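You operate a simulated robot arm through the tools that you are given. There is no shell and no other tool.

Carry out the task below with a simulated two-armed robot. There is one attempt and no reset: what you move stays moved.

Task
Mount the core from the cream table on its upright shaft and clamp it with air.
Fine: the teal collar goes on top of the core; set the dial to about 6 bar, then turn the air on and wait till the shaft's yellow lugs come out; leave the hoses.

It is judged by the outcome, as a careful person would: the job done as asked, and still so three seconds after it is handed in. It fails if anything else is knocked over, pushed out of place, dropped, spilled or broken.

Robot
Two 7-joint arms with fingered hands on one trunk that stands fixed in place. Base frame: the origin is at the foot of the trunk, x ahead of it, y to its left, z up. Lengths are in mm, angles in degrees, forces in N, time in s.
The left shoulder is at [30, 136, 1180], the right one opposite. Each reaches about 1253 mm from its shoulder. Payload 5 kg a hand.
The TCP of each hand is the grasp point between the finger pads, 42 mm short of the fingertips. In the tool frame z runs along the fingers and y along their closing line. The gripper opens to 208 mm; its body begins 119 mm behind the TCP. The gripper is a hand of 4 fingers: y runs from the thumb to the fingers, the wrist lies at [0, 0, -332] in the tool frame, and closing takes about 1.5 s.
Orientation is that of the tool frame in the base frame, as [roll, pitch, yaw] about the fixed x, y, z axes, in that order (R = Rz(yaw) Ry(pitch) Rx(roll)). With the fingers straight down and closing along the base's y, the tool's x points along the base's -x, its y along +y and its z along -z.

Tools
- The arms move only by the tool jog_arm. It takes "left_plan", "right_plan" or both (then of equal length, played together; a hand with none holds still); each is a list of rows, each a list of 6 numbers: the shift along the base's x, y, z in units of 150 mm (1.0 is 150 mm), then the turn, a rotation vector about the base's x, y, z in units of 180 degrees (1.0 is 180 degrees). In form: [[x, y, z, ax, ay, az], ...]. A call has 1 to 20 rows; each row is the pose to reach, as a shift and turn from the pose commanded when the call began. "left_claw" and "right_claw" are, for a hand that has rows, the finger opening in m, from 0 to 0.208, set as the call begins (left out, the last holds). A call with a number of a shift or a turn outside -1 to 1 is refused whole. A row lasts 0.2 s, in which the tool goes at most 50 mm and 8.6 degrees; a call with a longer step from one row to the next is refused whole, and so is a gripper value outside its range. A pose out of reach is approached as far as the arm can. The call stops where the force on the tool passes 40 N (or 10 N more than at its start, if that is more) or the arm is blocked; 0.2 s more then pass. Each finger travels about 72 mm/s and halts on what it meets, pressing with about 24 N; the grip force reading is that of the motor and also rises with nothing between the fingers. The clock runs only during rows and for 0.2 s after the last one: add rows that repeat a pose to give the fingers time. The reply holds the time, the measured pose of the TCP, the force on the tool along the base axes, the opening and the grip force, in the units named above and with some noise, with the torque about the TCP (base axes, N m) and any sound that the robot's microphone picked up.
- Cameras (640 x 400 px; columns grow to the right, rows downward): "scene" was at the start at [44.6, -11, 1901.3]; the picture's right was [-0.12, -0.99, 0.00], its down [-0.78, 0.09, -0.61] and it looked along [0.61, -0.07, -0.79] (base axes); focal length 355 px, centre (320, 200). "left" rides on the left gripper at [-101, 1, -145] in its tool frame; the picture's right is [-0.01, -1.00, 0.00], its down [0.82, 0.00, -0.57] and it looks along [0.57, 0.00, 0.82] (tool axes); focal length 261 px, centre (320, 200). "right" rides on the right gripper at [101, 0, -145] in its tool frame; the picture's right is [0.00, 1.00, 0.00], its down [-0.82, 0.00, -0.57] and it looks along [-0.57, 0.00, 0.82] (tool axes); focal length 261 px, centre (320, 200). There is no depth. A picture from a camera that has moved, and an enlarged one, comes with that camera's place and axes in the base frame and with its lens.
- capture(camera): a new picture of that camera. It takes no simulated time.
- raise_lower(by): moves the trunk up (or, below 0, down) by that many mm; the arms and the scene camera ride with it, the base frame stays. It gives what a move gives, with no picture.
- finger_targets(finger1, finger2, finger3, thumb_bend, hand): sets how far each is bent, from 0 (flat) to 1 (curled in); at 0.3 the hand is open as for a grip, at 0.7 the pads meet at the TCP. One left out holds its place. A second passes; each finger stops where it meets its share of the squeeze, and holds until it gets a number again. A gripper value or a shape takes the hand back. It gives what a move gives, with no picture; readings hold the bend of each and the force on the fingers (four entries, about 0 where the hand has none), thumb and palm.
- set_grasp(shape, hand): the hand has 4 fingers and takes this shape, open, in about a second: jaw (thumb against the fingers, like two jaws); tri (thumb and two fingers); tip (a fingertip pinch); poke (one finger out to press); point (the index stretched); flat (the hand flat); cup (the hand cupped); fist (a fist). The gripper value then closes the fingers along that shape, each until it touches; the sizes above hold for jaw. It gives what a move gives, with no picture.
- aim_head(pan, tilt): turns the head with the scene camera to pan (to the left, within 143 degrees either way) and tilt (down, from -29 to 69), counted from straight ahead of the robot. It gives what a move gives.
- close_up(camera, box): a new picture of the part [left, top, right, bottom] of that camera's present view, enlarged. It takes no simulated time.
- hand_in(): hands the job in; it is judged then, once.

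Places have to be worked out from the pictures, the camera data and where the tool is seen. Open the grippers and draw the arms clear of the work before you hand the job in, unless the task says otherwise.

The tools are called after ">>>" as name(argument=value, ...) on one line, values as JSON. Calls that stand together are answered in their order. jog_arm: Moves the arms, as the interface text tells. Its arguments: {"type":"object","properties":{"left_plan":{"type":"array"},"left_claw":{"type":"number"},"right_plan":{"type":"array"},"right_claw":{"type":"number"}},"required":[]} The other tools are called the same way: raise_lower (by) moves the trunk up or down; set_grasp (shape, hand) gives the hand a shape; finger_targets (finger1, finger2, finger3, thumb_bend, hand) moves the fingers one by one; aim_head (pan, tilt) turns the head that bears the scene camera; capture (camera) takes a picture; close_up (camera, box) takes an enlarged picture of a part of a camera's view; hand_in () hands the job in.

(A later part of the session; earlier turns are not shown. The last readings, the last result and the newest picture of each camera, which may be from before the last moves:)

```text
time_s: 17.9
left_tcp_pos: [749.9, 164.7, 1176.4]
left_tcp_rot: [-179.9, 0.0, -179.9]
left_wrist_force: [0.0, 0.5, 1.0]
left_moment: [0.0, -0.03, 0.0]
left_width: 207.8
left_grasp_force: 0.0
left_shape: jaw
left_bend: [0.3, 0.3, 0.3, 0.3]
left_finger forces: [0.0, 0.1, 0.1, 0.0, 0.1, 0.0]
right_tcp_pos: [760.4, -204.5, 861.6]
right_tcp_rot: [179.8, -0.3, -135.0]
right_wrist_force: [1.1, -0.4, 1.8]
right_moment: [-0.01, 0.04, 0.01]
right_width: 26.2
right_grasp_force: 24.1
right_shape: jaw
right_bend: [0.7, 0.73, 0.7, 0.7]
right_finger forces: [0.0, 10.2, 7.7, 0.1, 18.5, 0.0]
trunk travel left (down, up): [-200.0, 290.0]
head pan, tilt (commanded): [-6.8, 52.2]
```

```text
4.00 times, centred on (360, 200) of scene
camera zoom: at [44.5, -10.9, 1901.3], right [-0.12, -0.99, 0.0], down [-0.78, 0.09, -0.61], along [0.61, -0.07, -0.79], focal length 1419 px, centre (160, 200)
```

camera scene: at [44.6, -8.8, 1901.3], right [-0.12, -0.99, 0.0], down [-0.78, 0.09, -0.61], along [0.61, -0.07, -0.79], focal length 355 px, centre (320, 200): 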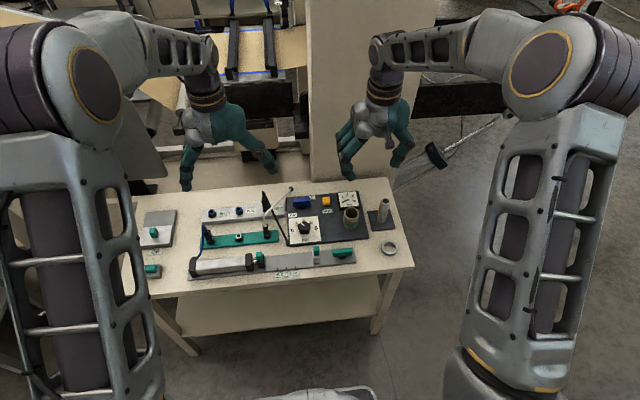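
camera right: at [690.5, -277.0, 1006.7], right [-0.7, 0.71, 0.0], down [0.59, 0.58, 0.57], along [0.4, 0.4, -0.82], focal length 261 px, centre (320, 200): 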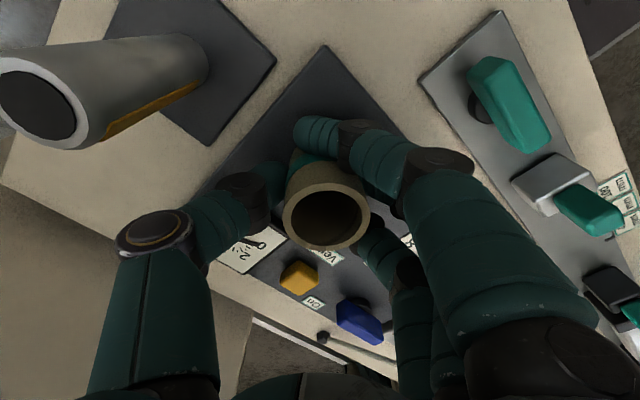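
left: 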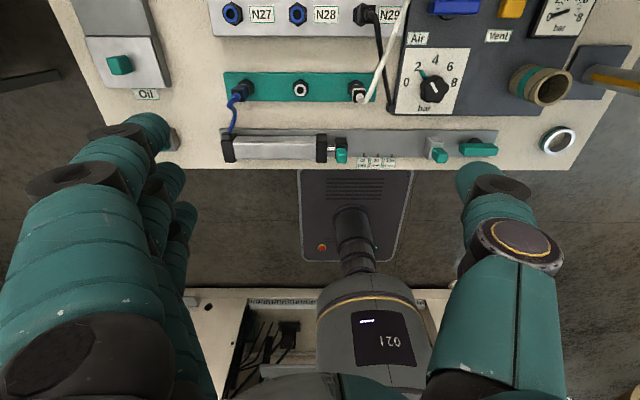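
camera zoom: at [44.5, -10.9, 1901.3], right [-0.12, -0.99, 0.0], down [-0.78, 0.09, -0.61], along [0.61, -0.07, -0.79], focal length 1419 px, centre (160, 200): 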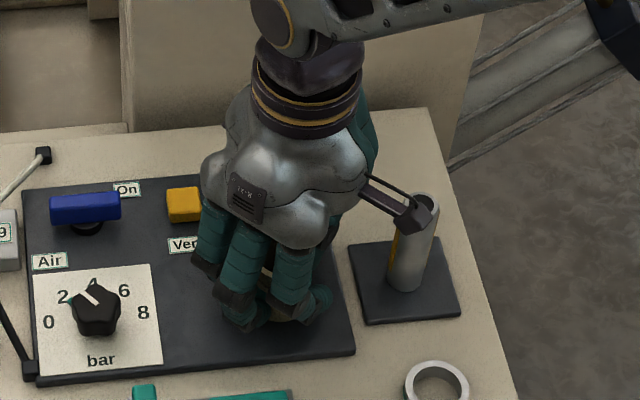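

The core is gripped by thumb, middle and third fingers (about 18 N). I'll lift it straight up to TCP z≈1000 so its bottom clears the shaft top.

>>> jog_arm(right_plan=[[0, 0, 0.05, 0, 0, 0], [0, 0, 0.15, 0, 0, 0], [0, 0, 0.3, 0, 0, 0], [0, 0, 0.45, 0, 0, 0], [0, 0, 0.6, 0, 0, 0], [0, 0, 0.75, 0, 0, 0], [0, 0, 0.93, 0, 0, 0], [0, 0, 0.93, 0, 0, 0]])

>>> capture(camera="right")

>>> close_up(camera="scene", box=[300, 120, 440, 250])

>>> close_up(camera="left", box=[480, 0, 640, 170])

```text
time_s: 19.7
left_tcp_pos: [749.5, 163.4, 1176.7]
left_tcp_rot: [-179.9, -0.2, 180.0]
left_wrist_force: [-0.3, -0.4, -0.1]
left_moment: [0.01, -0.02, 0.01]
left_width: 207.5
left_grasp_force: 0.1
left_shape: jaw
left_bend: [0.3, 0.3, 0.3, 0.3]
left_finger forces: [0.1, 0.0, 0.0, 0.1, 0.1, 0.1]
right_tcp_pos: [760.6, -206.0, 999.8]
right_tcp_rot: [179.6, -0.2, -135.1]
right_wrist_force: [0.7, -0.1, -0.5]
right_moment: [0.0, 0.03, 0.01]
right_width: 25.7
right_grasp_force: 24.4
right_shape: jaw
right_bend: [0.7, 0.73, 0.7, 0.7]
right_finger forces: [0.2, 10.4, 7.8, 0.0, 17.8, 0.0]
trunk travel left (down, up): [-200.0, 290.0]
head pan, tilt (commanded): [-6.8, 52.2]
```

```text
taken
camera right: at [690.4, -277.9, 1144.9], right [-0.7, 0.71, 0.01], down [0.59, 0.58, 0.57], along [0.4, 0.4, -0.82], focal length 261 px, centre (320, 200)
```

right: 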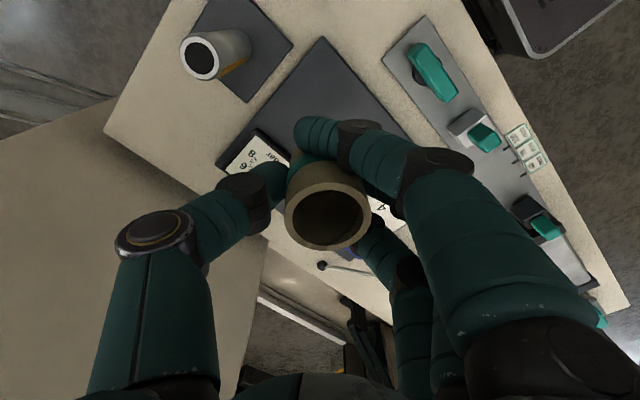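

```text
3.08 times, centred on (370, 185) of scene
camera zoom: at [45.5, -10.9, 1901.2], right [-0.12, -0.99, 0.0], down [-0.78, 0.09, -0.61], along [0.61, -0.07, -0.79], focal length 1092 px, centre (166, 246)
```

zoom: 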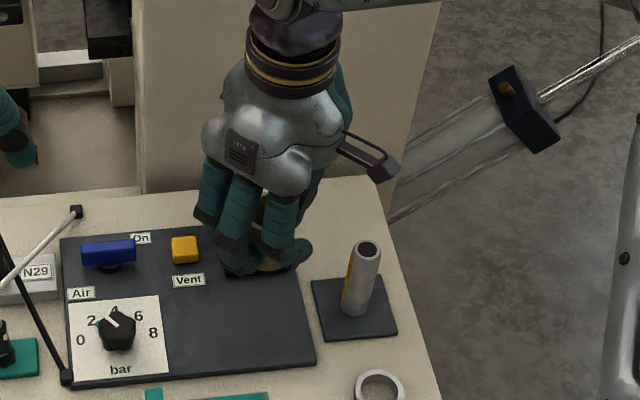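

```text
2.35 times, centred on (560, 85) of left
camera zoom: at [851.7, 164.0, 1322.1], right [0.0, -1.0, 0.0], down [-0.82, 0.0, 0.57], along [-0.57, 0.0, -0.82], focal length 613 px, centre (-245, 471)
```

zoom: 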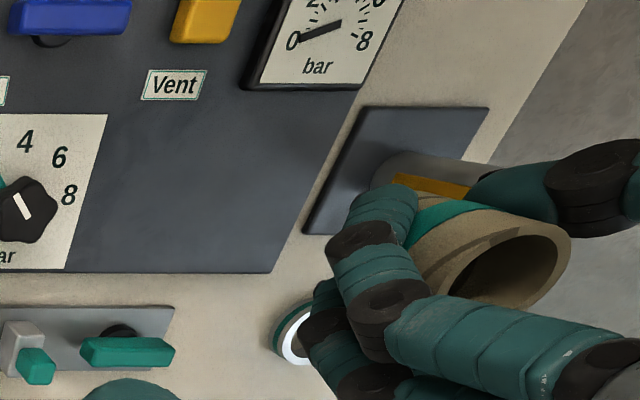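

The core is held and lifted. I'll measure its position and tilt in the hand before moving to the shaft.

>>> close_up(camera="right", box=[240, 120, 400, 260])

>>> close_up(camera="scene", box=[340, 160, 400, 240])

>>> close_up(camera="right", box=[160, 0, 300, 110])

```text
2.86 times, centred on (320, 190) of right
camera zoom: at [690.4, -277.9, 1144.9], right [-0.7, 0.71, 0.01], down [0.59, 0.58, 0.57], along [0.4, 0.4, -0.82], focal length 745 px, centre (320, 229)
```

zoom: 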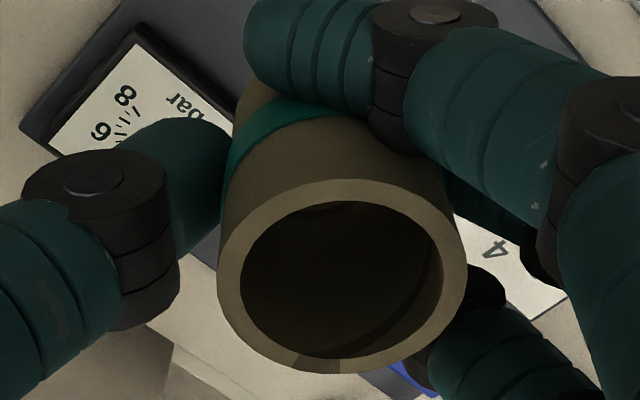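

```text
5.00 times, centred on (370, 200) of scene
camera zoom: at [45.5, -10.9, 1901.2], right [-0.12, -0.99, 0.0], down [-0.78, 0.09, -0.61], along [0.61, -0.07, -0.79], focal length 1774 px, centre (70, 200)
```

zoom: 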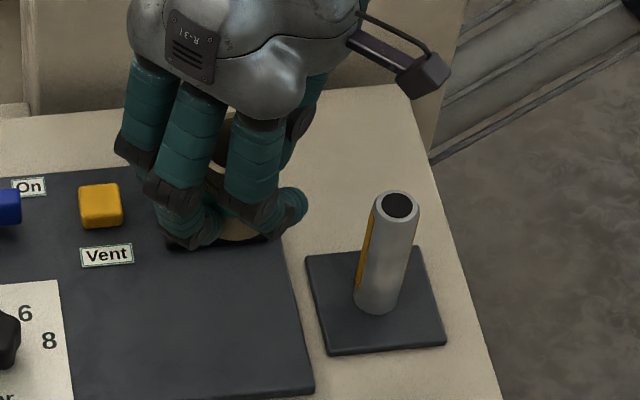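

```text
3.64 times, centred on (230, 55) of right
camera zoom: at [690.4, -277.9, 1144.9], right [-0.7, 0.71, 0.01], down [0.59, 0.58, 0.57], along [0.4, 0.4, -0.82], focal length 948 px, centre (647, 727)
```

zoom: 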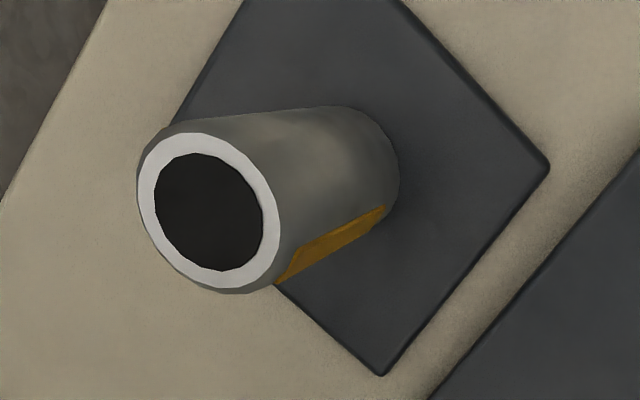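

The core sits about 4.7 mm toward the fingers from the TCP, untilted. The shaft top estimates average about [771,-325,920], so I'll move over so the core axis is above it, staying 30 mm higher than the shaft top.

>>> jog_arm(right_plan=[[0.02, -0.2, 0, 0, 0, 0], [0.04, -0.4, 0, 0, 0, 0], [0.06, -0.6, 0, 0, 0, 0], [0.083, -0.814, 0, 0, 0, 0], [0.083, -0.814, 0, 0, 0, 0]])

>>> capture(camera="right")

>>> close_up(camera="scene", box=[350, 150, 420, 240])

>>> close_up(camera="left", box=[500, 0, 640, 130])

```text
time_s: 20.9
left_tcp_pos: [749.5, 165.5, 1177.9]
left_tcp_rot: [180.0, 0.0, 179.9]
left_wrist_force: [0.4, 1.2, 0.1]
left_moment: [-0.06, 0.02, -0.01]
left_width: 207.7
left_grasp_force: 0.1
left_shape: jaw
left_bend: [0.3, 0.3, 0.3, 0.3]
left_finger forces: [0.0, 0.0, 0.0, 0.1, 0.0, 0.0]
right_tcp_pos: [773.1, -325.1, 1002.9]
right_tcp_rot: [179.7, -0.2, -134.9]
right_wrist_force: [0.7, 1.1, -0.3]
right_moment: [-0.04, 0.04, -0.01]
right_width: 25.8
right_grasp_force: 24.0
right_shape: jaw
right_bend: [0.7, 0.73, 0.7, 0.7]
right_finger forces: [0.1, 10.4, 8.0, 0.0, 17.8, 0.0]
trunk travel left (down, up): [-200.0, 290.0]
head pan, tilt (commanded): [-6.8, 52.2]
```

```text
taken
camera right: at [704.0, -397.0, 1147.1], right [-0.7, 0.71, 0.0], down [0.59, 0.58, 0.57], along [0.4, 0.4, -0.82], focal length 261 px, centre (320, 200)
```

right: 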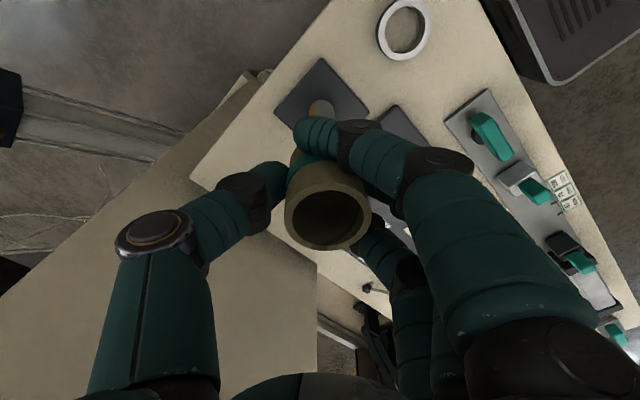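

```text
4.44 times, centred on (385, 195) of scene
camera zoom: at [44.6, -9.6, 1901.3], right [-0.12, -0.99, 0.0], down [-0.78, 0.09, -0.61], along [0.61, -0.07, -0.79], focal length 1577 px, centre (31, 222)
```

zoom: 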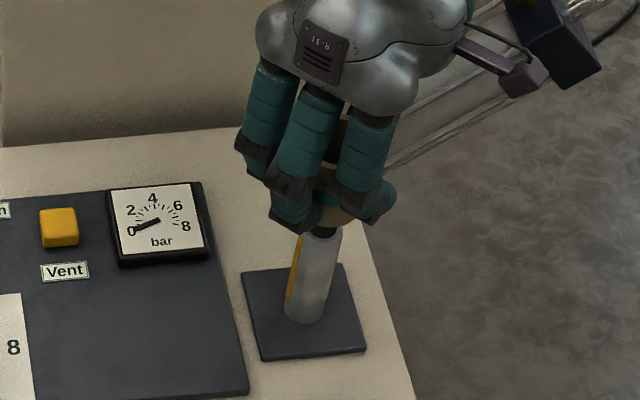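

```text
3.08 times, centred on (570, 65) of left
camera zoom: at [851.1, 165.4, 1322.4], right [0.0, -1.0, 0.0], down [-0.82, 0.0, 0.57], along [-0.57, 0.0, -0.82], focal length 802 px, centre (-449, 615)
```

zoom: 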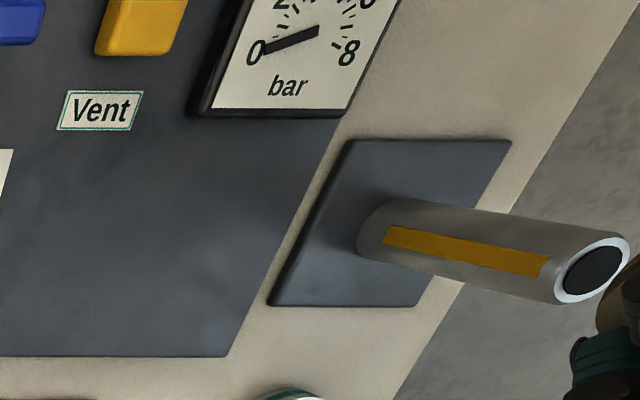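

The core bottom now hovers right above the shaft top. I'll let the arm settle and zoom in on the gap to verify alignment.

>>> jog_arm(right_plan=[[0, 0, 0, 0, 0, 0], [0, 0, 0, 0, 0, 0], [0, 0, 0, 0, 0, 0], [0, 0, 0, 0, 0, 0], [0, 0, 0, 0, 0, 0]])

>>> close_up(camera="scene", box=[395, 180, 435, 225])

>>> close_up(camera="right", box=[240, 70, 400, 260])

```text
time_s: 22.1
left_tcp_pos: [750.5, 163.7, 1175.8]
left_tcp_rot: [180.0, -0.1, -180.0]
left_wrist_force: [-0.3, -0.1, 0.4]
left_moment: [0.01, 0.0, 0.02]
left_width: 207.8
left_grasp_force: 0.0
left_shape: jaw
left_bend: [0.3, 0.3, 0.3, 0.3]
left_finger forces: [0.0, 0.0, 0.1, 0.0, 0.1, 0.1]
right_tcp_pos: [774.1, -327.1, 1002.3]
right_tcp_rot: [179.8, -0.2, -135.1]
right_wrist_force: [0.2, -0.4, -0.9]
right_moment: [-0.01, -0.04, -0.04]
right_width: 25.8
right_grasp_force: 24.3
right_shape: jaw
right_bend: [0.7, 0.73, 0.7, 0.7]
right_finger forces: [0.2, 10.4, 8.0, 0.0, 17.8, 0.0]
trunk travel left (down, up): [-200.0, 290.0]
head pan, tilt (commanded): [-6.8, 52.2]
```

```text
8.89 times, centred on (415, 202) of scene
camera zoom: at [44.6, -11.0, 1901.3], right [-0.12, -0.99, 0.0], down [-0.78, 0.09, -0.61], along [0.61, -0.07, -0.79], focal length 3154 px, centre (-524, 178)
```

zoom: 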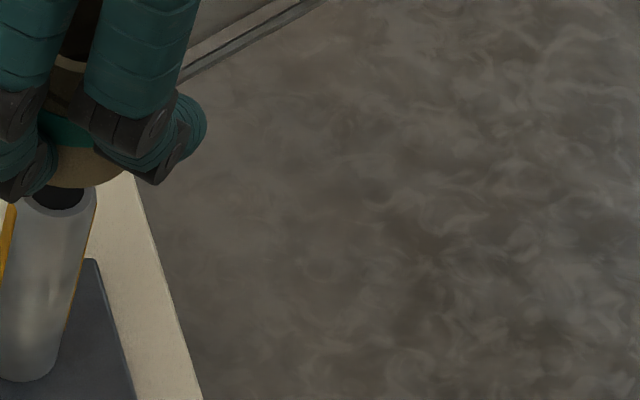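

```text
2.11 times, centred on (320, 165) of right
camera zoom: at [703.8, -398.0, 1146.7], right [-0.7, 0.71, 0.01], down [0.59, 0.58, 0.57], along [0.4, 0.4, -0.82], focal length 549 px, centre (320, 274)
```

zoom: 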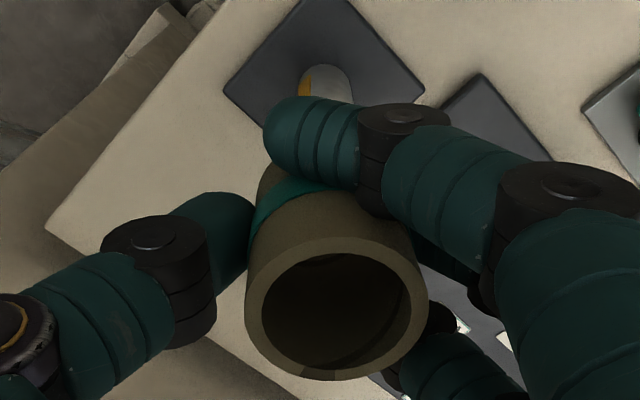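

Both views agree the core axis is within about 1–2 mm of the shaft axis, with about 5 mm radial clearance. I'll lower slowly so the core starts onto the shaft, and check forces.

>>> jog_arm(right_plan=[[0, 0, -0.1, 0, 0, 0], [0, 0, -0.18, 0, 0, 0], [0, 0, -0.24, 0, 0, 0], [0, 0, -0.29, 0, 0, 0], [0, 0, -0.34, 0, 0, 0], [0, 0, -0.34, 0, 0, 0]])

>>> close_up(camera="scene", box=[350, 160, 430, 240])

>>> close_up(camera="right", box=[240, 70, 400, 260])

```text
time_s: 23.5
left_tcp_pos: [749.1, 163.8, 1176.5]
left_tcp_rot: [180.0, 0.0, 180.0]
left_wrist_force: [-0.6, 0.6, 0.2]
left_moment: [0.0, 0.03, -0.01]
left_width: 207.6
left_grasp_force: 0.1
left_shape: jaw
left_bend: [0.3, 0.3, 0.3, 0.3]
left_finger forces: [0.1, 0.1, 0.0, 0.1, 0.0, 0.0]
right_tcp_pos: [773.2, -327.5, 947.5]
right_tcp_rot: [179.7, -0.2, -135.0]
right_wrist_force: [0.2, 0.0, -0.6]
right_moment: [-0.01, -0.02, -0.02]
right_width: 25.6
right_grasp_force: 23.3
right_shape: jaw
right_bend: [0.7, 0.73, 0.7, 0.7]
right_finger forces: [0.2, 10.4, 8.1, 0.0, 17.7, 0.0]
trunk travel left (down, up): [-200.0, 290.0]
head pan, tilt (commanded): [-6.8, 52.2]
```

```text
5.00 times, centred on (390, 200) of scene
camera zoom: at [44.3, -10.9, 1901.3], right [-0.12, -0.99, 0.0], down [-0.78, 0.09, -0.61], along [0.61, -0.07, -0.79], focal length 1774 px, centre (-30, 200)
```

zoom: 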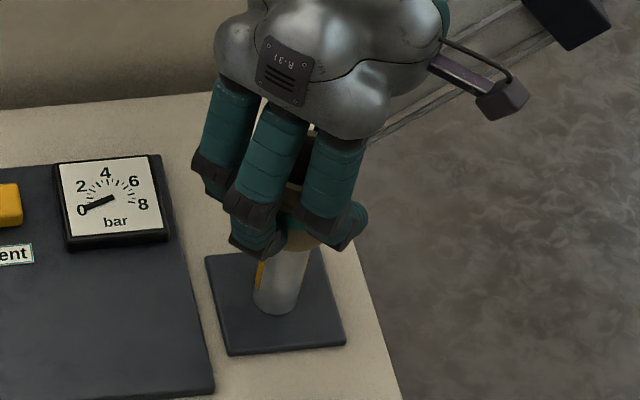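

```text
2.11 times, centred on (320, 165) of right
camera zoom: at [703.8, -398.6, 1093.9], right [-0.7, 0.71, 0.0], down [0.59, 0.58, 0.57], along [0.4, 0.4, -0.82], focal length 549 px, centre (320, 274)
```

zoom: 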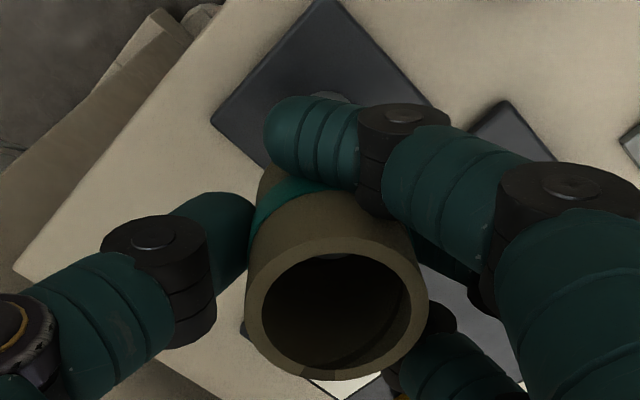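

No contact; the core is already threaded about 20 mm over the shaft. I'll continue down to just above the plate.

>>> jog_arm(right_plan=[[0, 0, -0.12, 0, 0, 0], [0, 0, -0.24, 0, 0, 0], [0, 0, -0.36, 0, 0, 0], [0, 0, -0.46, 0, 0, 0], [0, 0, -0.53, 0, 0, 0], [0, 0, -0.56, 0, 0, 0], [0, 0, -0.56, 0, 0, 0]])

>>> close_up(camera="scene", box=[350, 160, 430, 240])

>>> capture(camera="right")

```text
time_s: 25.1
left_tcp_pos: [749.9, 162.9, 1177.8]
left_tcp_rot: [-180.0, -0.1, -179.9]
left_wrist_force: [0.7, 0.1, -0.2]
left_moment: [-0.02, -0.03, 0.03]
left_width: 207.9
left_grasp_force: 0.1
left_shape: jaw
left_bend: [0.3, 0.3, 0.3, 0.3]
left_finger forces: [0.0, 0.0, 0.1, 0.0, 0.1, 0.0]
right_tcp_pos: [772.2, -327.3, 867.3]
right_tcp_rot: [179.7, -0.1, -135.0]
right_wrist_force: [-0.3, 0.2, -0.2]
right_moment: [0.01, 0.01, 0.0]
right_width: 25.8
right_grasp_force: 24.0
right_shape: jaw
right_bend: [0.7, 0.73, 0.7, 0.71]
right_finger forces: [0.1, 10.5, 7.8, 0.0, 17.8, 0.0]
trunk travel left (down, up): [-200.0, 290.0]
head pan, tilt (commanded): [-6.8, 52.2]
```

```text
5.00 times, centred on (390, 200) of scene
camera zoom: at [44.6, -10.9, 1901.3], right [-0.12, -0.99, 0.0], down [-0.78, 0.09, -0.61], along [0.61, -0.07, -0.79], focal length 1774 px, centre (-30, 200)
```

zoom: 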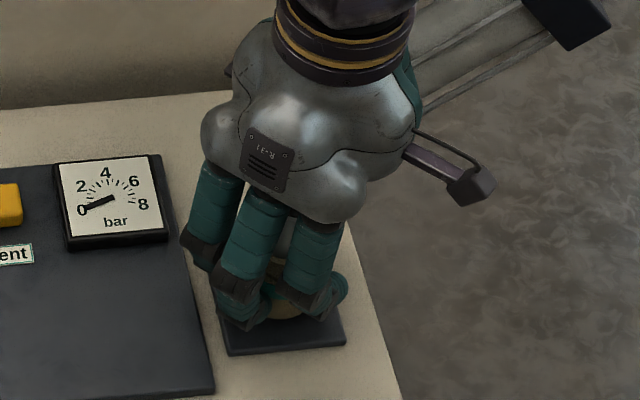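

```text
taken
camera right: at [702.9, -398.5, 1011.4], right [-0.7, 0.71, 0.0], down [0.59, 0.58, 0.57], along [0.4, 0.4, -0.82], focal length 261 px, centre (320, 200)
```

right: 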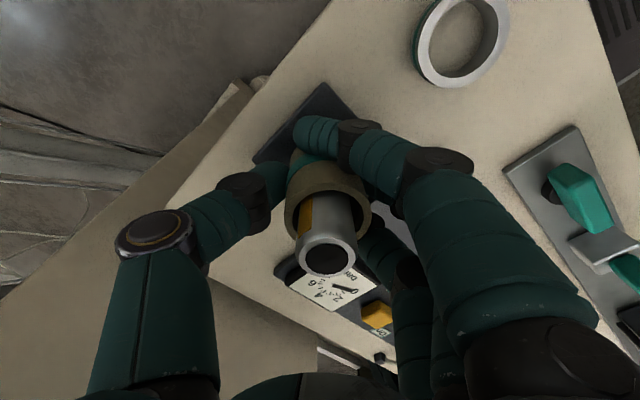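

The shaft is visible through the core's bore. Now small steps down until the core rests on the plate.

>>> jog_arm(right_plan=[[0, 0, -0.013, 0, 0, 0], [0, 0, -0.025, 0, 0, 0], [0, 0, -0.025, 0, 0, 0]])

>>> close_up(camera="scene", box=[375, 200, 425, 240])

```text
time_s: 25.9
left_tcp_pos: [749.4, 163.6, 1178.3]
left_tcp_rot: [-180.0, 0.0, -179.9]
left_wrist_force: [-0.5, 0.1, 0.0]
left_moment: [0.02, -0.04, 0.01]
left_width: 208.0
left_grasp_force: 0.0
left_shape: jaw
left_bend: [0.3, 0.3, 0.3, 0.3]
left_finger forces: [0.1, 0.0, 0.1, 0.0, 0.1, 0.1]
right_tcp_pos: [772.0, -327.3, 861.5]
right_tcp_rot: [179.7, -0.2, -135.1]
right_wrist_force: [-1.1, -0.3, 0.5]
right_moment: [0.01, -0.03, -0.01]
right_width: 25.8
right_grasp_force: 24.1
right_shape: jaw
right_bend: [0.7, 0.73, 0.7, 0.71]
right_finger forces: [0.1, 10.4, 7.9, 0.0, 17.7, 0.1]
trunk travel left (down, up): [-200.0, 290.0]
head pan, tilt (commanded): [-6.8, 52.2]
```

```text
10.00 times, centred on (400, 220) of scene
camera zoom: at [44.5, -10.9, 1901.3], right [-0.12, -0.99, 0.0], down [-0.78, 0.09, -0.61], along [0.61, -0.07, -0.79], focal length 3548 px, centre (-480, 0)
```

zoom: 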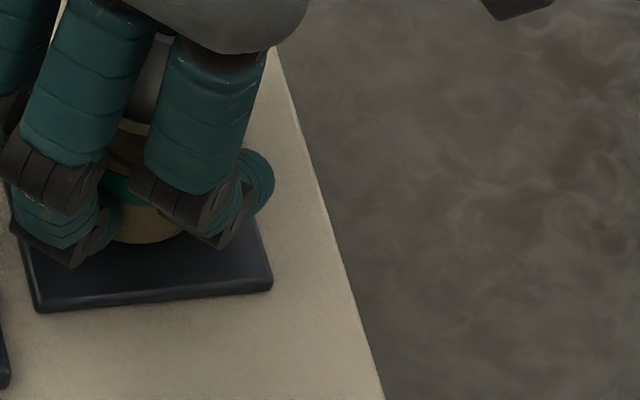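

Still no contact at TCP z≈862; I continue down in 1.5 mm steps.

>>> jog_arm(right_plan=[[0, 0, -0.01, 0, 0, 0], [0, 0, -0.02, 0, 0, 0], [0, 0, -0.02, 0, 0, 0]])

```text
time_s: 26.7
left_tcp_pos: [749.1, 163.5, 1177.3]
left_tcp_rot: [180.0, 0.0, -180.0]
left_wrist_force: [-0.4, 0.1, -0.8]
left_moment: [0.03, -0.02, 0.0]
left_width: 207.8
left_grasp_force: 0.1
left_shape: jaw
left_bend: [0.3, 0.3, 0.3, 0.3]
left_finger forces: [0.1, 0.1, 0.1, 0.1, 0.0, 0.1]
right_tcp_pos: [774.3, -326.9, 859.4]
right_tcp_rot: [179.6, -0.3, -135.0]
right_wrist_force: [0.0, -0.2, -0.8]
right_moment: [-0.03, -0.02, -0.03]
right_width: 25.9
right_grasp_force: 24.1
right_shape: jaw
right_bend: [0.7, 0.73, 0.7, 0.71]
right_finger forces: [0.1, 10.6, 7.9, 0.1, 17.6, 0.1]
trunk travel left (down, up): [-200.0, 290.0]
head pan, tilt (commanded): [-6.8, 52.2]
```

Still free at z≈859; the plate must be a little lower than the panel. Continuing gently.

>>> jog_arm(right_plan=[[0, 0, -0.01, 0, 0, 0], [0, 0, -0.02, 0, 0, 0], [0, 0, -0.02, 0, 0, 0]])

>>> close_up(camera="scene", box=[375, 200, 425, 240])

```text
time_s: 27.5
left_tcp_pos: [749.2, 165.0, 1178.5]
left_tcp_rot: [180.0, 0.0, -179.9]
left_wrist_force: [0.2, 0.5, 0.0]
left_moment: [0.03, 0.0, 0.0]
left_width: 207.8
left_grasp_force: 0.0
left_shape: jaw
left_bend: [0.3, 0.3, 0.3, 0.3]
left_finger forces: [0.1, 0.0, 0.1, 0.1, 0.0, 0.0]
right_tcp_pos: [773.0, -327.5, 856.3]
right_tcp_rot: [179.9, -0.2, -135.0]
right_wrist_force: [0.1, -1.7, 9.9]
right_moment: [0.27, 0.09, 0.02]
right_width: 26.2
right_grasp_force: 23.8
right_shape: jaw
right_bend: [0.7, 0.73, 0.7, 0.7]
right_finger forces: [0.0, 12.0, 8.9, 0.1, 19.8, 0.0]
trunk travel left (down, up): [-200.0, 290.0]
head pan, tilt (commanded): [-6.8, 52.2]
```

```text
10.00 times, centred on (400, 220) of scene
camera zoom: at [43.7, -10.6, 1901.4], right [-0.12, -0.99, 0.0], down [-0.78, 0.09, -0.61], along [0.61, -0.07, -0.79], focal length 3548 px, centre (-480, 0)
```

zoom: 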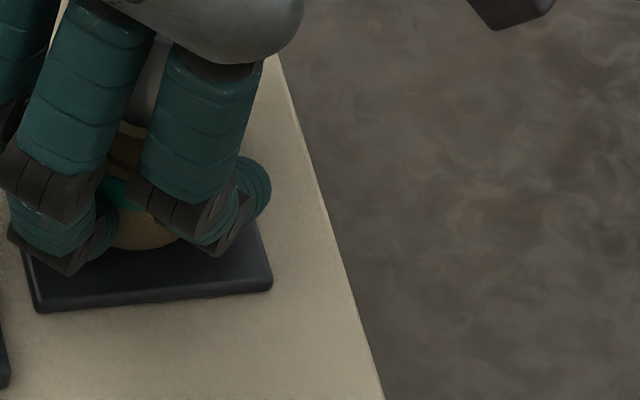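

About 10 N upward at TCP z≈856.5: the core is seated on the plate. I'll open the fingers to 92 mm while staying put.

>>> jog_arm(right_plan=[[0, 0, 0.005, 0, 0, 0], [0, 0, 0.005, 0, 0, 0], [0, 0, 0.005, 0, 0, 0], [0, 0, 0.005, 0, 0, 0], [0, 0, 0.005, 0, 0, 0], [0, 0, 0.005, 0, 0, 0], [0, 0, 0.005, 0, 0, 0]], right_claw=0.095)

>>> capture(camera="right")

>>> close_up(camera="scene", box=[350, 160, 430, 240])

```text
time_s: 29.1
left_tcp_pos: [750.2, 163.8, 1177.4]
left_tcp_rot: [-180.0, 0.0, -179.9]
left_wrist_force: [0.6, -0.1, 1.0]
left_moment: [0.02, -0.06, 0.01]
left_width: 208.0
left_grasp_force: 0.1
left_shape: jaw
left_bend: [0.3, 0.3, 0.3, 0.3]
left_finger forces: [0.1, 0.0, 0.0, 0.0, 0.0, 0.0]
right_tcp_pos: [772.5, -326.5, 858.0]
right_tcp_rot: [179.7, -0.2, -135.0]
right_wrist_force: [0.1, -0.5, 0.1]
right_moment: [0.0, 0.01, -0.05]
right_width: 94.1
right_grasp_force: 0.1
right_shape: jaw
right_bend: [0.73, 0.73, 0.73, 0.7]
right_finger forces: [0.0, 0.0, 0.0, 0.0, 0.0, 0.0]
trunk travel left (down, up): [-200.0, 290.0]
head pan, tilt (commanded): [-6.8, 52.2]
```

```text
taken
camera right: at [703.5, -398.7, 1001.6], right [-0.7, 0.71, 0.01], down [0.59, 0.58, 0.57], along [0.4, 0.4, -0.82], focal length 261 px, centre (320, 200)
```

right: 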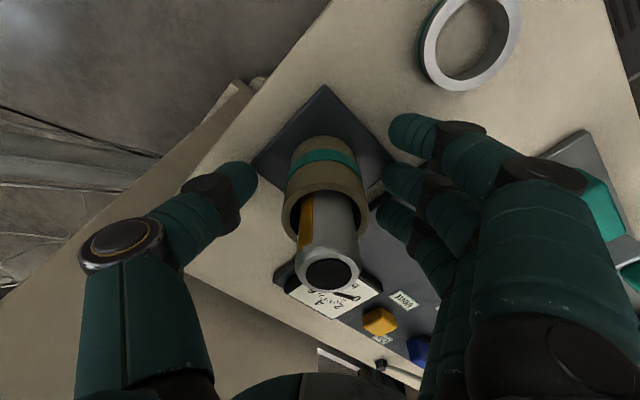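

```text
5.00 times, centred on (390, 200) of scene
camera zoom: at [44.6, -10.9, 1901.3], right [-0.12, -0.99, 0.0], down [-0.78, 0.09, -0.61], along [0.61, -0.07, -0.79], focal length 1774 px, centre (-30, 200)
```

zoom: 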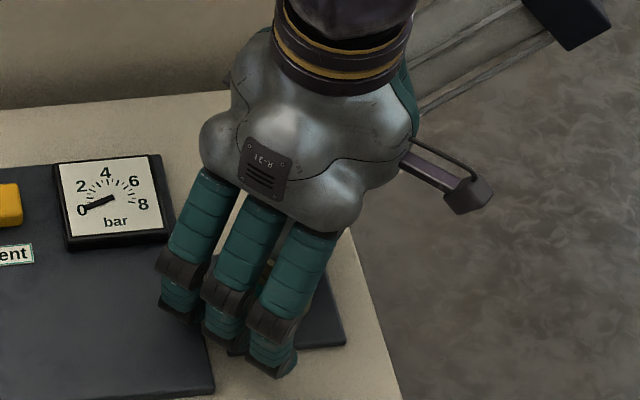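

Released cleanly, the core stands on the plate around the shaft. I'll raise the hand straight up well above the shaft.

>>> jog_arm(right_plan=[[0, 0, 0.1, 0, 0, 0], [0, 0, 0.3, 0, 0, 0], [0, 0, 0.5, 0, 0, 0], [0, 0, 0.75, 0, 0, 0], [0, 0, 0.95, 0, 0, 0], [0, 0, 0.95, 0, 0, 0]])

>>> capture(camera="right")

>>> close_up(camera="scene", box=[340, 180, 420, 260])

>>> close_up(camera="left", box=[480, 0, 640, 170])

```text
time_s: 30.5
left_tcp_pos: [750.6, 163.1, 1176.7]
left_tcp_rot: [179.9, 0.0, -180.0]
left_wrist_force: [-0.3, 0.9, 0.3]
left_moment: [0.03, 0.05, 0.01]
left_width: 207.8
left_grasp_force: 0.0
left_shape: jaw
left_bend: [0.3, 0.3, 0.3, 0.3]
left_finger forces: [0.0, 0.0, 0.1, 0.0, 0.0, 0.1]
right_tcp_pos: [773.4, -327.0, 997.3]
right_tcp_rot: [179.8, -0.2, -135.1]
right_wrist_force: [-0.3, 0.6, -0.2]
right_moment: [0.01, 0.04, -0.02]
right_width: 94.3
right_grasp_force: 0.0
right_shape: jaw
right_bend: [0.73, 0.73, 0.73, 0.7]
right_finger forces: [0.0, 0.0, 0.0, 0.0, 0.0, 0.1]
trunk travel left (down, up): [-200.0, 290.0]
head pan, tilt (commanded): [-6.8, 52.2]
```

```text
taken
camera right: at [703.6, -399.0, 1142.2], right [-0.7, 0.71, 0.01], down [0.59, 0.58, 0.57], along [0.4, 0.4, -0.82], focal length 261 px, centre (320, 200)
```

right: 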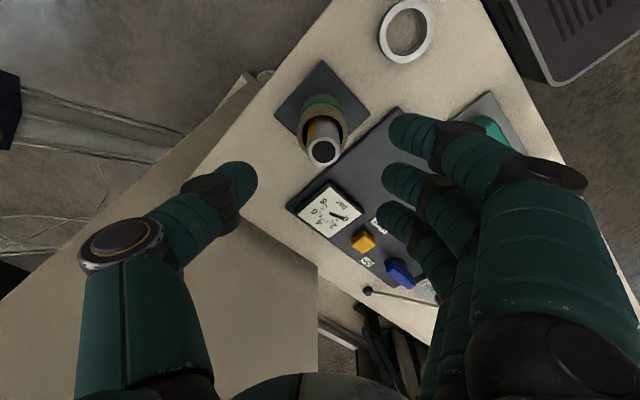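

```text
5.00 times, centred on (380, 220) of scene
camera zoom: at [45.2, -11.2, 1901.2], right [-0.12, -0.99, 0.0], down [-0.78, 0.09, -0.61], along [0.61, -0.07, -0.79], focal length 1774 px, centre (20, 100)
```

zoom: 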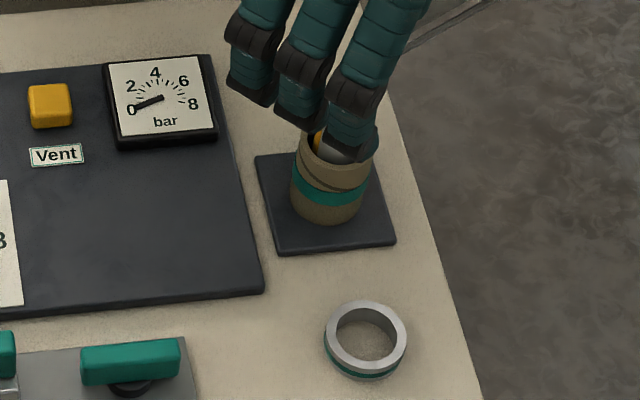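

```text
2.35 times, centred on (560, 85) of left
camera zoom: at [851.5, 163.8, 1322.3], right [0.0, -1.0, 0.0], down [-0.82, 0.0, 0.57], along [-0.57, 0.0, -0.82], focal length 613 px, centre (-245, 471)
```

zoom: 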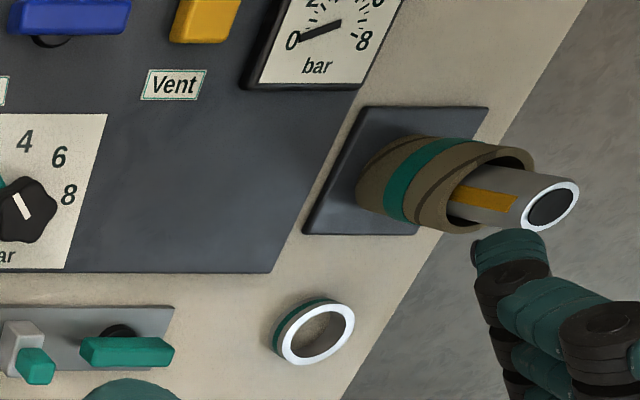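

Core is mounted. Next the collar: I'll measure its position from the right camera at this pose.

>>> close_up(camera="right", box=[360, 0, 450, 70])

>>> close_up(camera="left", box=[530, 110, 590, 160])

>>> close_up(camera="scene", box=[370, 230, 410, 265])

```text
5.71 times, centred on (405, 35) of right
camera zoom: at [703.6, -399.0, 1142.2], right [-0.7, 0.71, 0.01], down [0.59, 0.58, 0.57], along [0.4, 0.4, -0.82], focal length 1489 px, centre (-166, 1143)
```

zoom: 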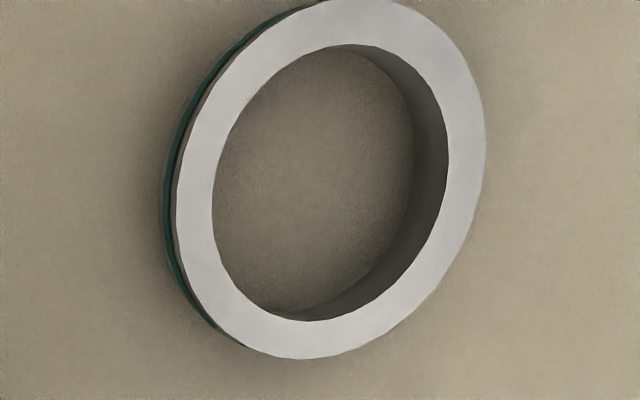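

```text
8.00 times, centred on (560, 135) of left
camera zoom: at [851.5, 163.8, 1322.3], right [0.0, -1.0, 0.0], down [-0.82, 0.0, 0.57], along [-0.57, 0.0, -0.82], focal length 2085 px, centre (-1600, 720)
```

zoom: 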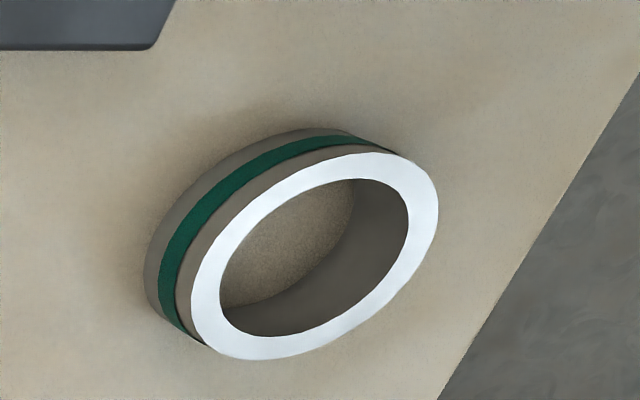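

```text
11.43 times, centred on (390, 248) of scene
camera zoom: at [45.2, -11.2, 1901.2], right [-0.12, -0.99, 0.0], down [-0.78, 0.09, -0.61], along [0.61, -0.07, -0.79], focal length 4055 px, centre (-480, -343)
```

zoom: 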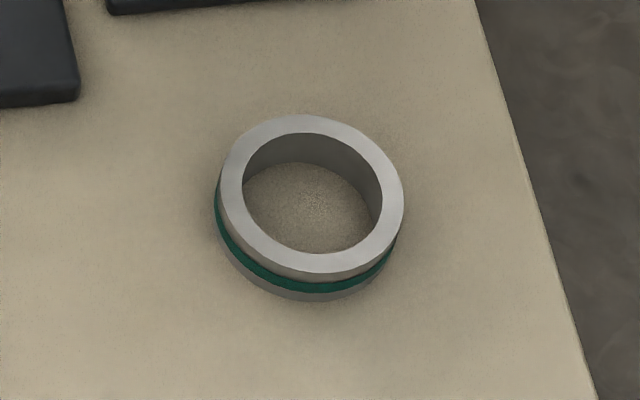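

The collar is about 56 mm across, bore about 42 mm, centred near [645,-326] with its top near z≈815. I'll move the hand over it at a safe height and then come down partway for a better look.

>>> jog_arm(right_plan=[[-0.2, 0, 0, 0, 0, 0], [-0.45, 0.005, 0, 0, 0, 0], [-0.7, 0.01, 0, 0, 0, 0], [-0.867, 0.01, -0.1, 0, 0, 0], [-0.867, 0.01, -0.3, 0, 0, 0], [-0.867, 0.01, -0.45, 0, 0, 0], [-0.867, 0.01, -0.45, 0, 0, 0], [-0.867, 0.01, -0.45, 0, 0, 0]])

>>> capture(camera="right")

>>> close_up(camera="right", box=[240, 50, 400, 200])

>>> close_up(camera="scene", box=[330, 170, 430, 280])

```text
time_s: 32.3
left_tcp_pos: [750.4, 163.1, 1176.5]
left_tcp_rot: [-180.0, 0.0, -179.9]
left_wrist_force: [0.0, -0.4, -0.3]
left_moment: [-0.02, 0.01, 0.0]
left_width: 207.6
left_grasp_force: 0.1
left_shape: jaw
left_bend: [0.3, 0.3, 0.3, 0.3]
left_finger forces: [0.0, 0.0, 0.0, 0.0, 0.0, 0.0]
right_tcp_pos: [642.4, -325.1, 932.2]
right_tcp_rot: [179.7, -0.2, -134.9]
right_wrist_force: [-0.2, 0.2, 0.2]
right_moment: [0.01, 0.02, -0.01]
right_width: 94.4
right_grasp_force: 0.1
right_shape: jaw
right_bend: [0.73, 0.73, 0.73, 0.7]
right_finger forces: [0.0, 0.0, 0.1, 0.1, 0.0, 0.1]
trunk travel left (down, up): [-200.0, 290.0]
head pan, tilt (commanded): [-6.8, 52.2]
```

```text
taken
camera right: at [572.8, -396.9, 1076.1], right [-0.7, 0.71, 0.01], down [0.59, 0.58, 0.57], along [0.4, 0.4, -0.82], focal length 261 px, centre (320, 200)
```

right: 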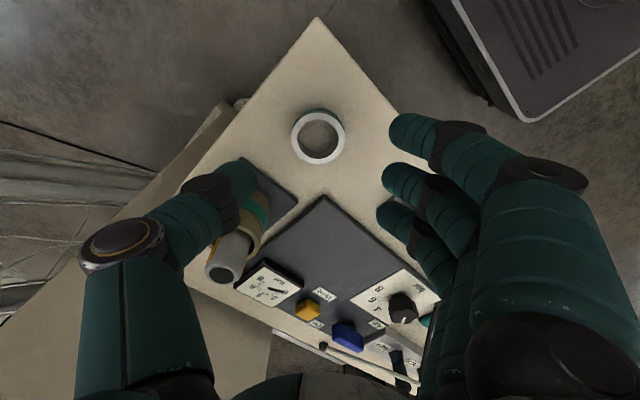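

```text
2.67 times, centred on (320, 125) of right
camera zoom: at [572.8, -396.9, 1076.1], right [-0.7, 0.71, 0.01], down [0.59, 0.58, 0.57], along [0.4, 0.4, -0.82], focal length 695 px, centre (320, 400)
```

zoom: 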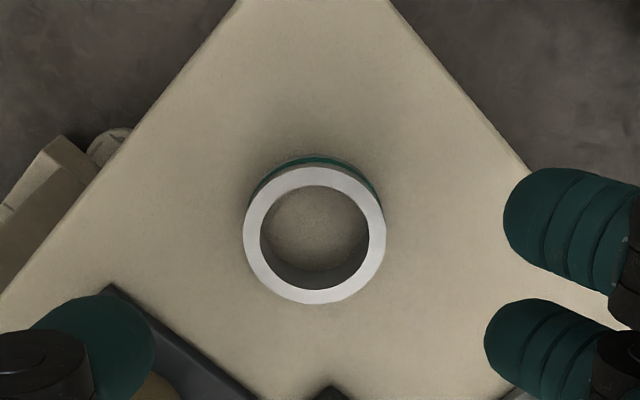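

```text
3.64 times, centred on (380, 225) of scene
camera zoom: at [44.6, -11.1, 1901.3], right [-0.12, -0.99, 0.0], down [-0.78, 0.09, -0.61], along [0.61, -0.07, -0.79], focal length 1290 px, centre (102, 109)
```

zoom: 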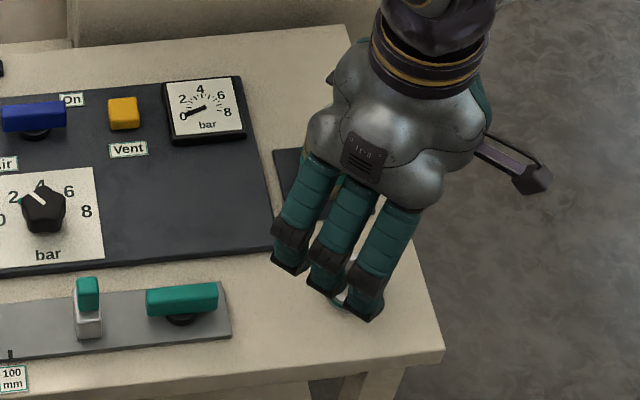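

The collar is about 2.4 mm in +x from the TCP axis. I'll correct that and descend to TCP z≈838, leaving the fingertips just above the table, then look.

>>> jog_arm(right_plan=[[0.016, 0.003, -0.15, 0, 0, 0], [0.016, 0.003, -0.3, 0, 0, 0], [0.016, 0.003, -0.43, 0, 0, 0], [0.016, 0.003, -0.53, 0, 0, 0], [0.016, 0.003, -0.59, 0, 0, 0], [0.016, 0.003, -0.625, 0, 0, 0], [0.016, 0.003, -0.625, 0, 0, 0]], right_claw=0.09)

>>> capture(camera="right")

>>> close_up(camera="scene", box=[350, 200, 430, 280])

>>> close_up(camera="left", box=[480, 0, 640, 170])

```text
time_s: 33.9
left_tcp_pos: [748.1, 164.3, 1177.8]
left_tcp_rot: [180.0, 0.0, -180.0]
left_wrist_force: [0.5, 0.1, -0.8]
left_moment: [0.06, 0.07, 0.03]
left_width: 207.8
left_grasp_force: 0.2
left_shape: jaw
left_bend: [0.3, 0.3, 0.3, 0.3]
left_finger forces: [0.0, 0.1, 0.0, 0.0, 0.1, 0.1]
right_tcp_pos: [646.1, -325.6, 842.7]
right_tcp_rot: [-180.0, -0.1, -135.0]
right_wrist_force: [-9.5, -4.5, 35.6]
right_moment: [1.27, 1.66, 0.6]
right_width: 92.1
right_grasp_force: 0.1
right_shape: jaw
right_bend: [0.74, 0.74, 0.74, 0.7]
right_finger forces: [10.1, 11.1, 11.9, 0.0, 2.2, 0.0]
trunk travel left (down, up): [-200.0, 290.0]
head pan, tilt (commanded): [-6.8, 52.2]
stopped in row 7 (right hand): the force on the tool passed its limit at 45 N (the readings are from after the stop); the commanded pose is now the measured one
```

```text
taken
camera right: at [576.1, -397.6, 988.0], right [-0.7, 0.71, 0.0], down [0.58, 0.58, 0.57], along [0.4, 0.4, -0.82], focal length 261 px, centre (320, 200)
```

right: 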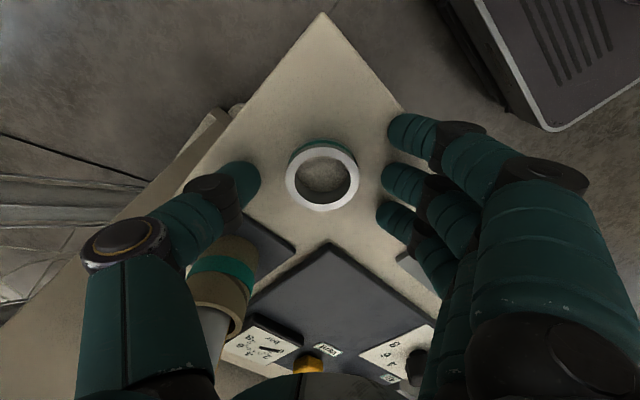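

```text
5.00 times, centred on (390, 240) of scene
camera zoom: at [42.4, -10.5, 1901.6], right [-0.12, -0.99, 0.0], down [-0.78, 0.09, -0.61], along [0.61, -0.07, -0.79], focal length 1774 px, centre (-30, 0)
```

zoom: 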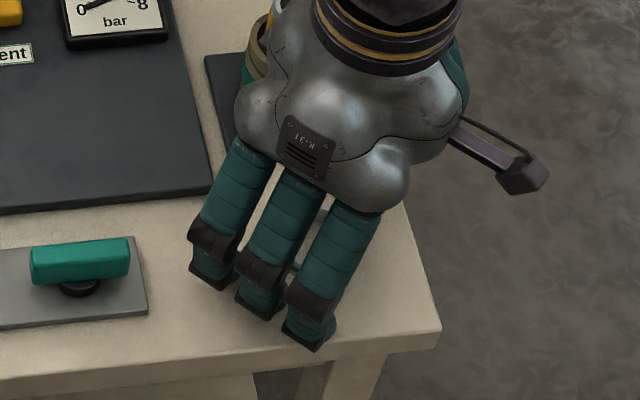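

```text
2.35 times, centred on (560, 85) of left
camera zoom: at [849.6, 164.1, 1323.8], right [0.0, -1.0, 0.0], down [-0.82, 0.0, 0.57], along [-0.57, 0.0, -0.82], focal length 613 px, centre (-245, 471)
```

zoom: 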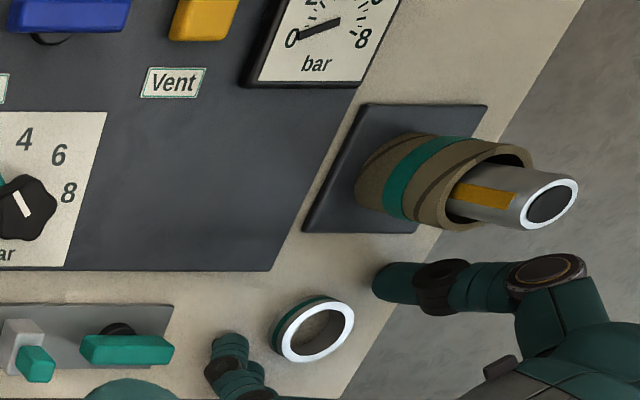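

The three fingertips touched the table at TCP z≈843, so tips are 42 mm below the TCP and the table is at about z=800. I'll raise 4 mm to free them and confirm no force.

>>> jog_arm(right_plan=[[0, 0, 0.013, 0, 0, 0], [0, 0, 0.027, 0, 0, 0], [0, 0, 0.027, 0, 0, 0]])

>>> close_up(camera="right", box=[220, 100, 420, 240])

>>> close_up(camera="left", box=[520, 90, 620, 170])

```text
time_s: 34.6
left_tcp_pos: [750.0, 163.6, 1176.6]
left_tcp_rot: [-179.9, 0.0, -180.0]
left_wrist_force: [0.1, 0.2, -0.1]
left_moment: [-0.01, 0.02, 0.01]
left_width: 207.8
left_grasp_force: 0.0
left_shape: jaw
left_bend: [0.3, 0.3, 0.3, 0.3]
left_finger forces: [0.1, 0.0, 0.0, 0.0, 0.0, 0.0]
right_tcp_pos: [647.2, -325.7, 844.0]
right_tcp_rot: [179.9, -0.1, -135.0]
right_wrist_force: [-0.1, 0.1, 0.2]
right_moment: [-0.01, 0.0, 0.02]
right_width: 90.5
right_grasp_force: 0.1
right_shape: jaw
right_bend: [0.73, 0.73, 0.73, 0.7]
right_finger forces: [0.0, 0.0, 0.0, 0.0, 0.1, 0.0]
trunk travel left (down, up): [-200.0, 290.0]
head pan, tilt (commanded): [-6.8, 52.2]
```

```text
2.86 times, centred on (320, 170) of right
camera zoom: at [577.4, -396.7, 989.0], right [-0.7, 0.71, 0.0], down [0.58, 0.58, 0.57], along [0.4, 0.4, -0.82], focal length 745 px, centre (320, 286)
```

zoom: 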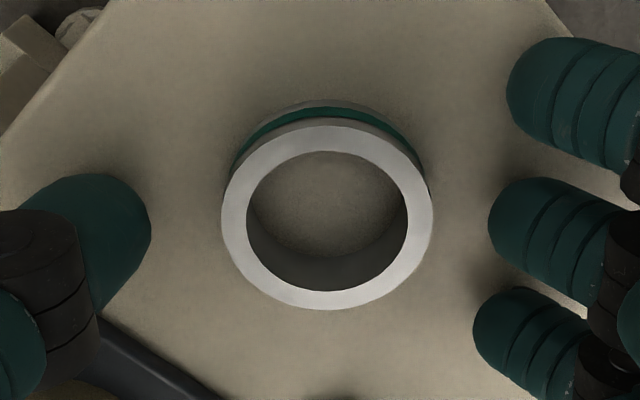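

```text
5.00 times, centred on (570, 130) of left
camera zoom: at [851.2, 164.3, 1322.6], right [0.0, -1.0, 0.0], down [-0.82, 0.0, 0.57], along [-0.57, 0.0, -0.82], focal length 1303 px, centre (-930, 550)
```

zoom: 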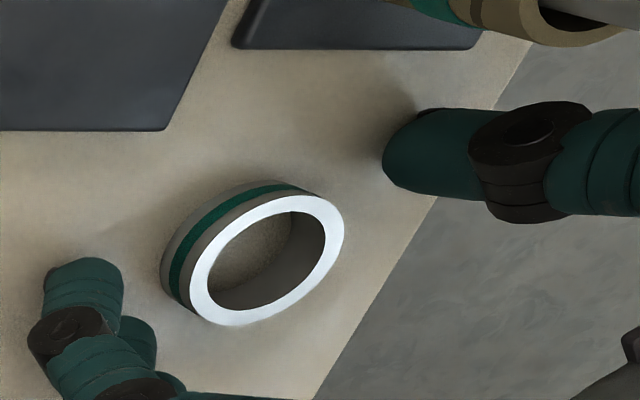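

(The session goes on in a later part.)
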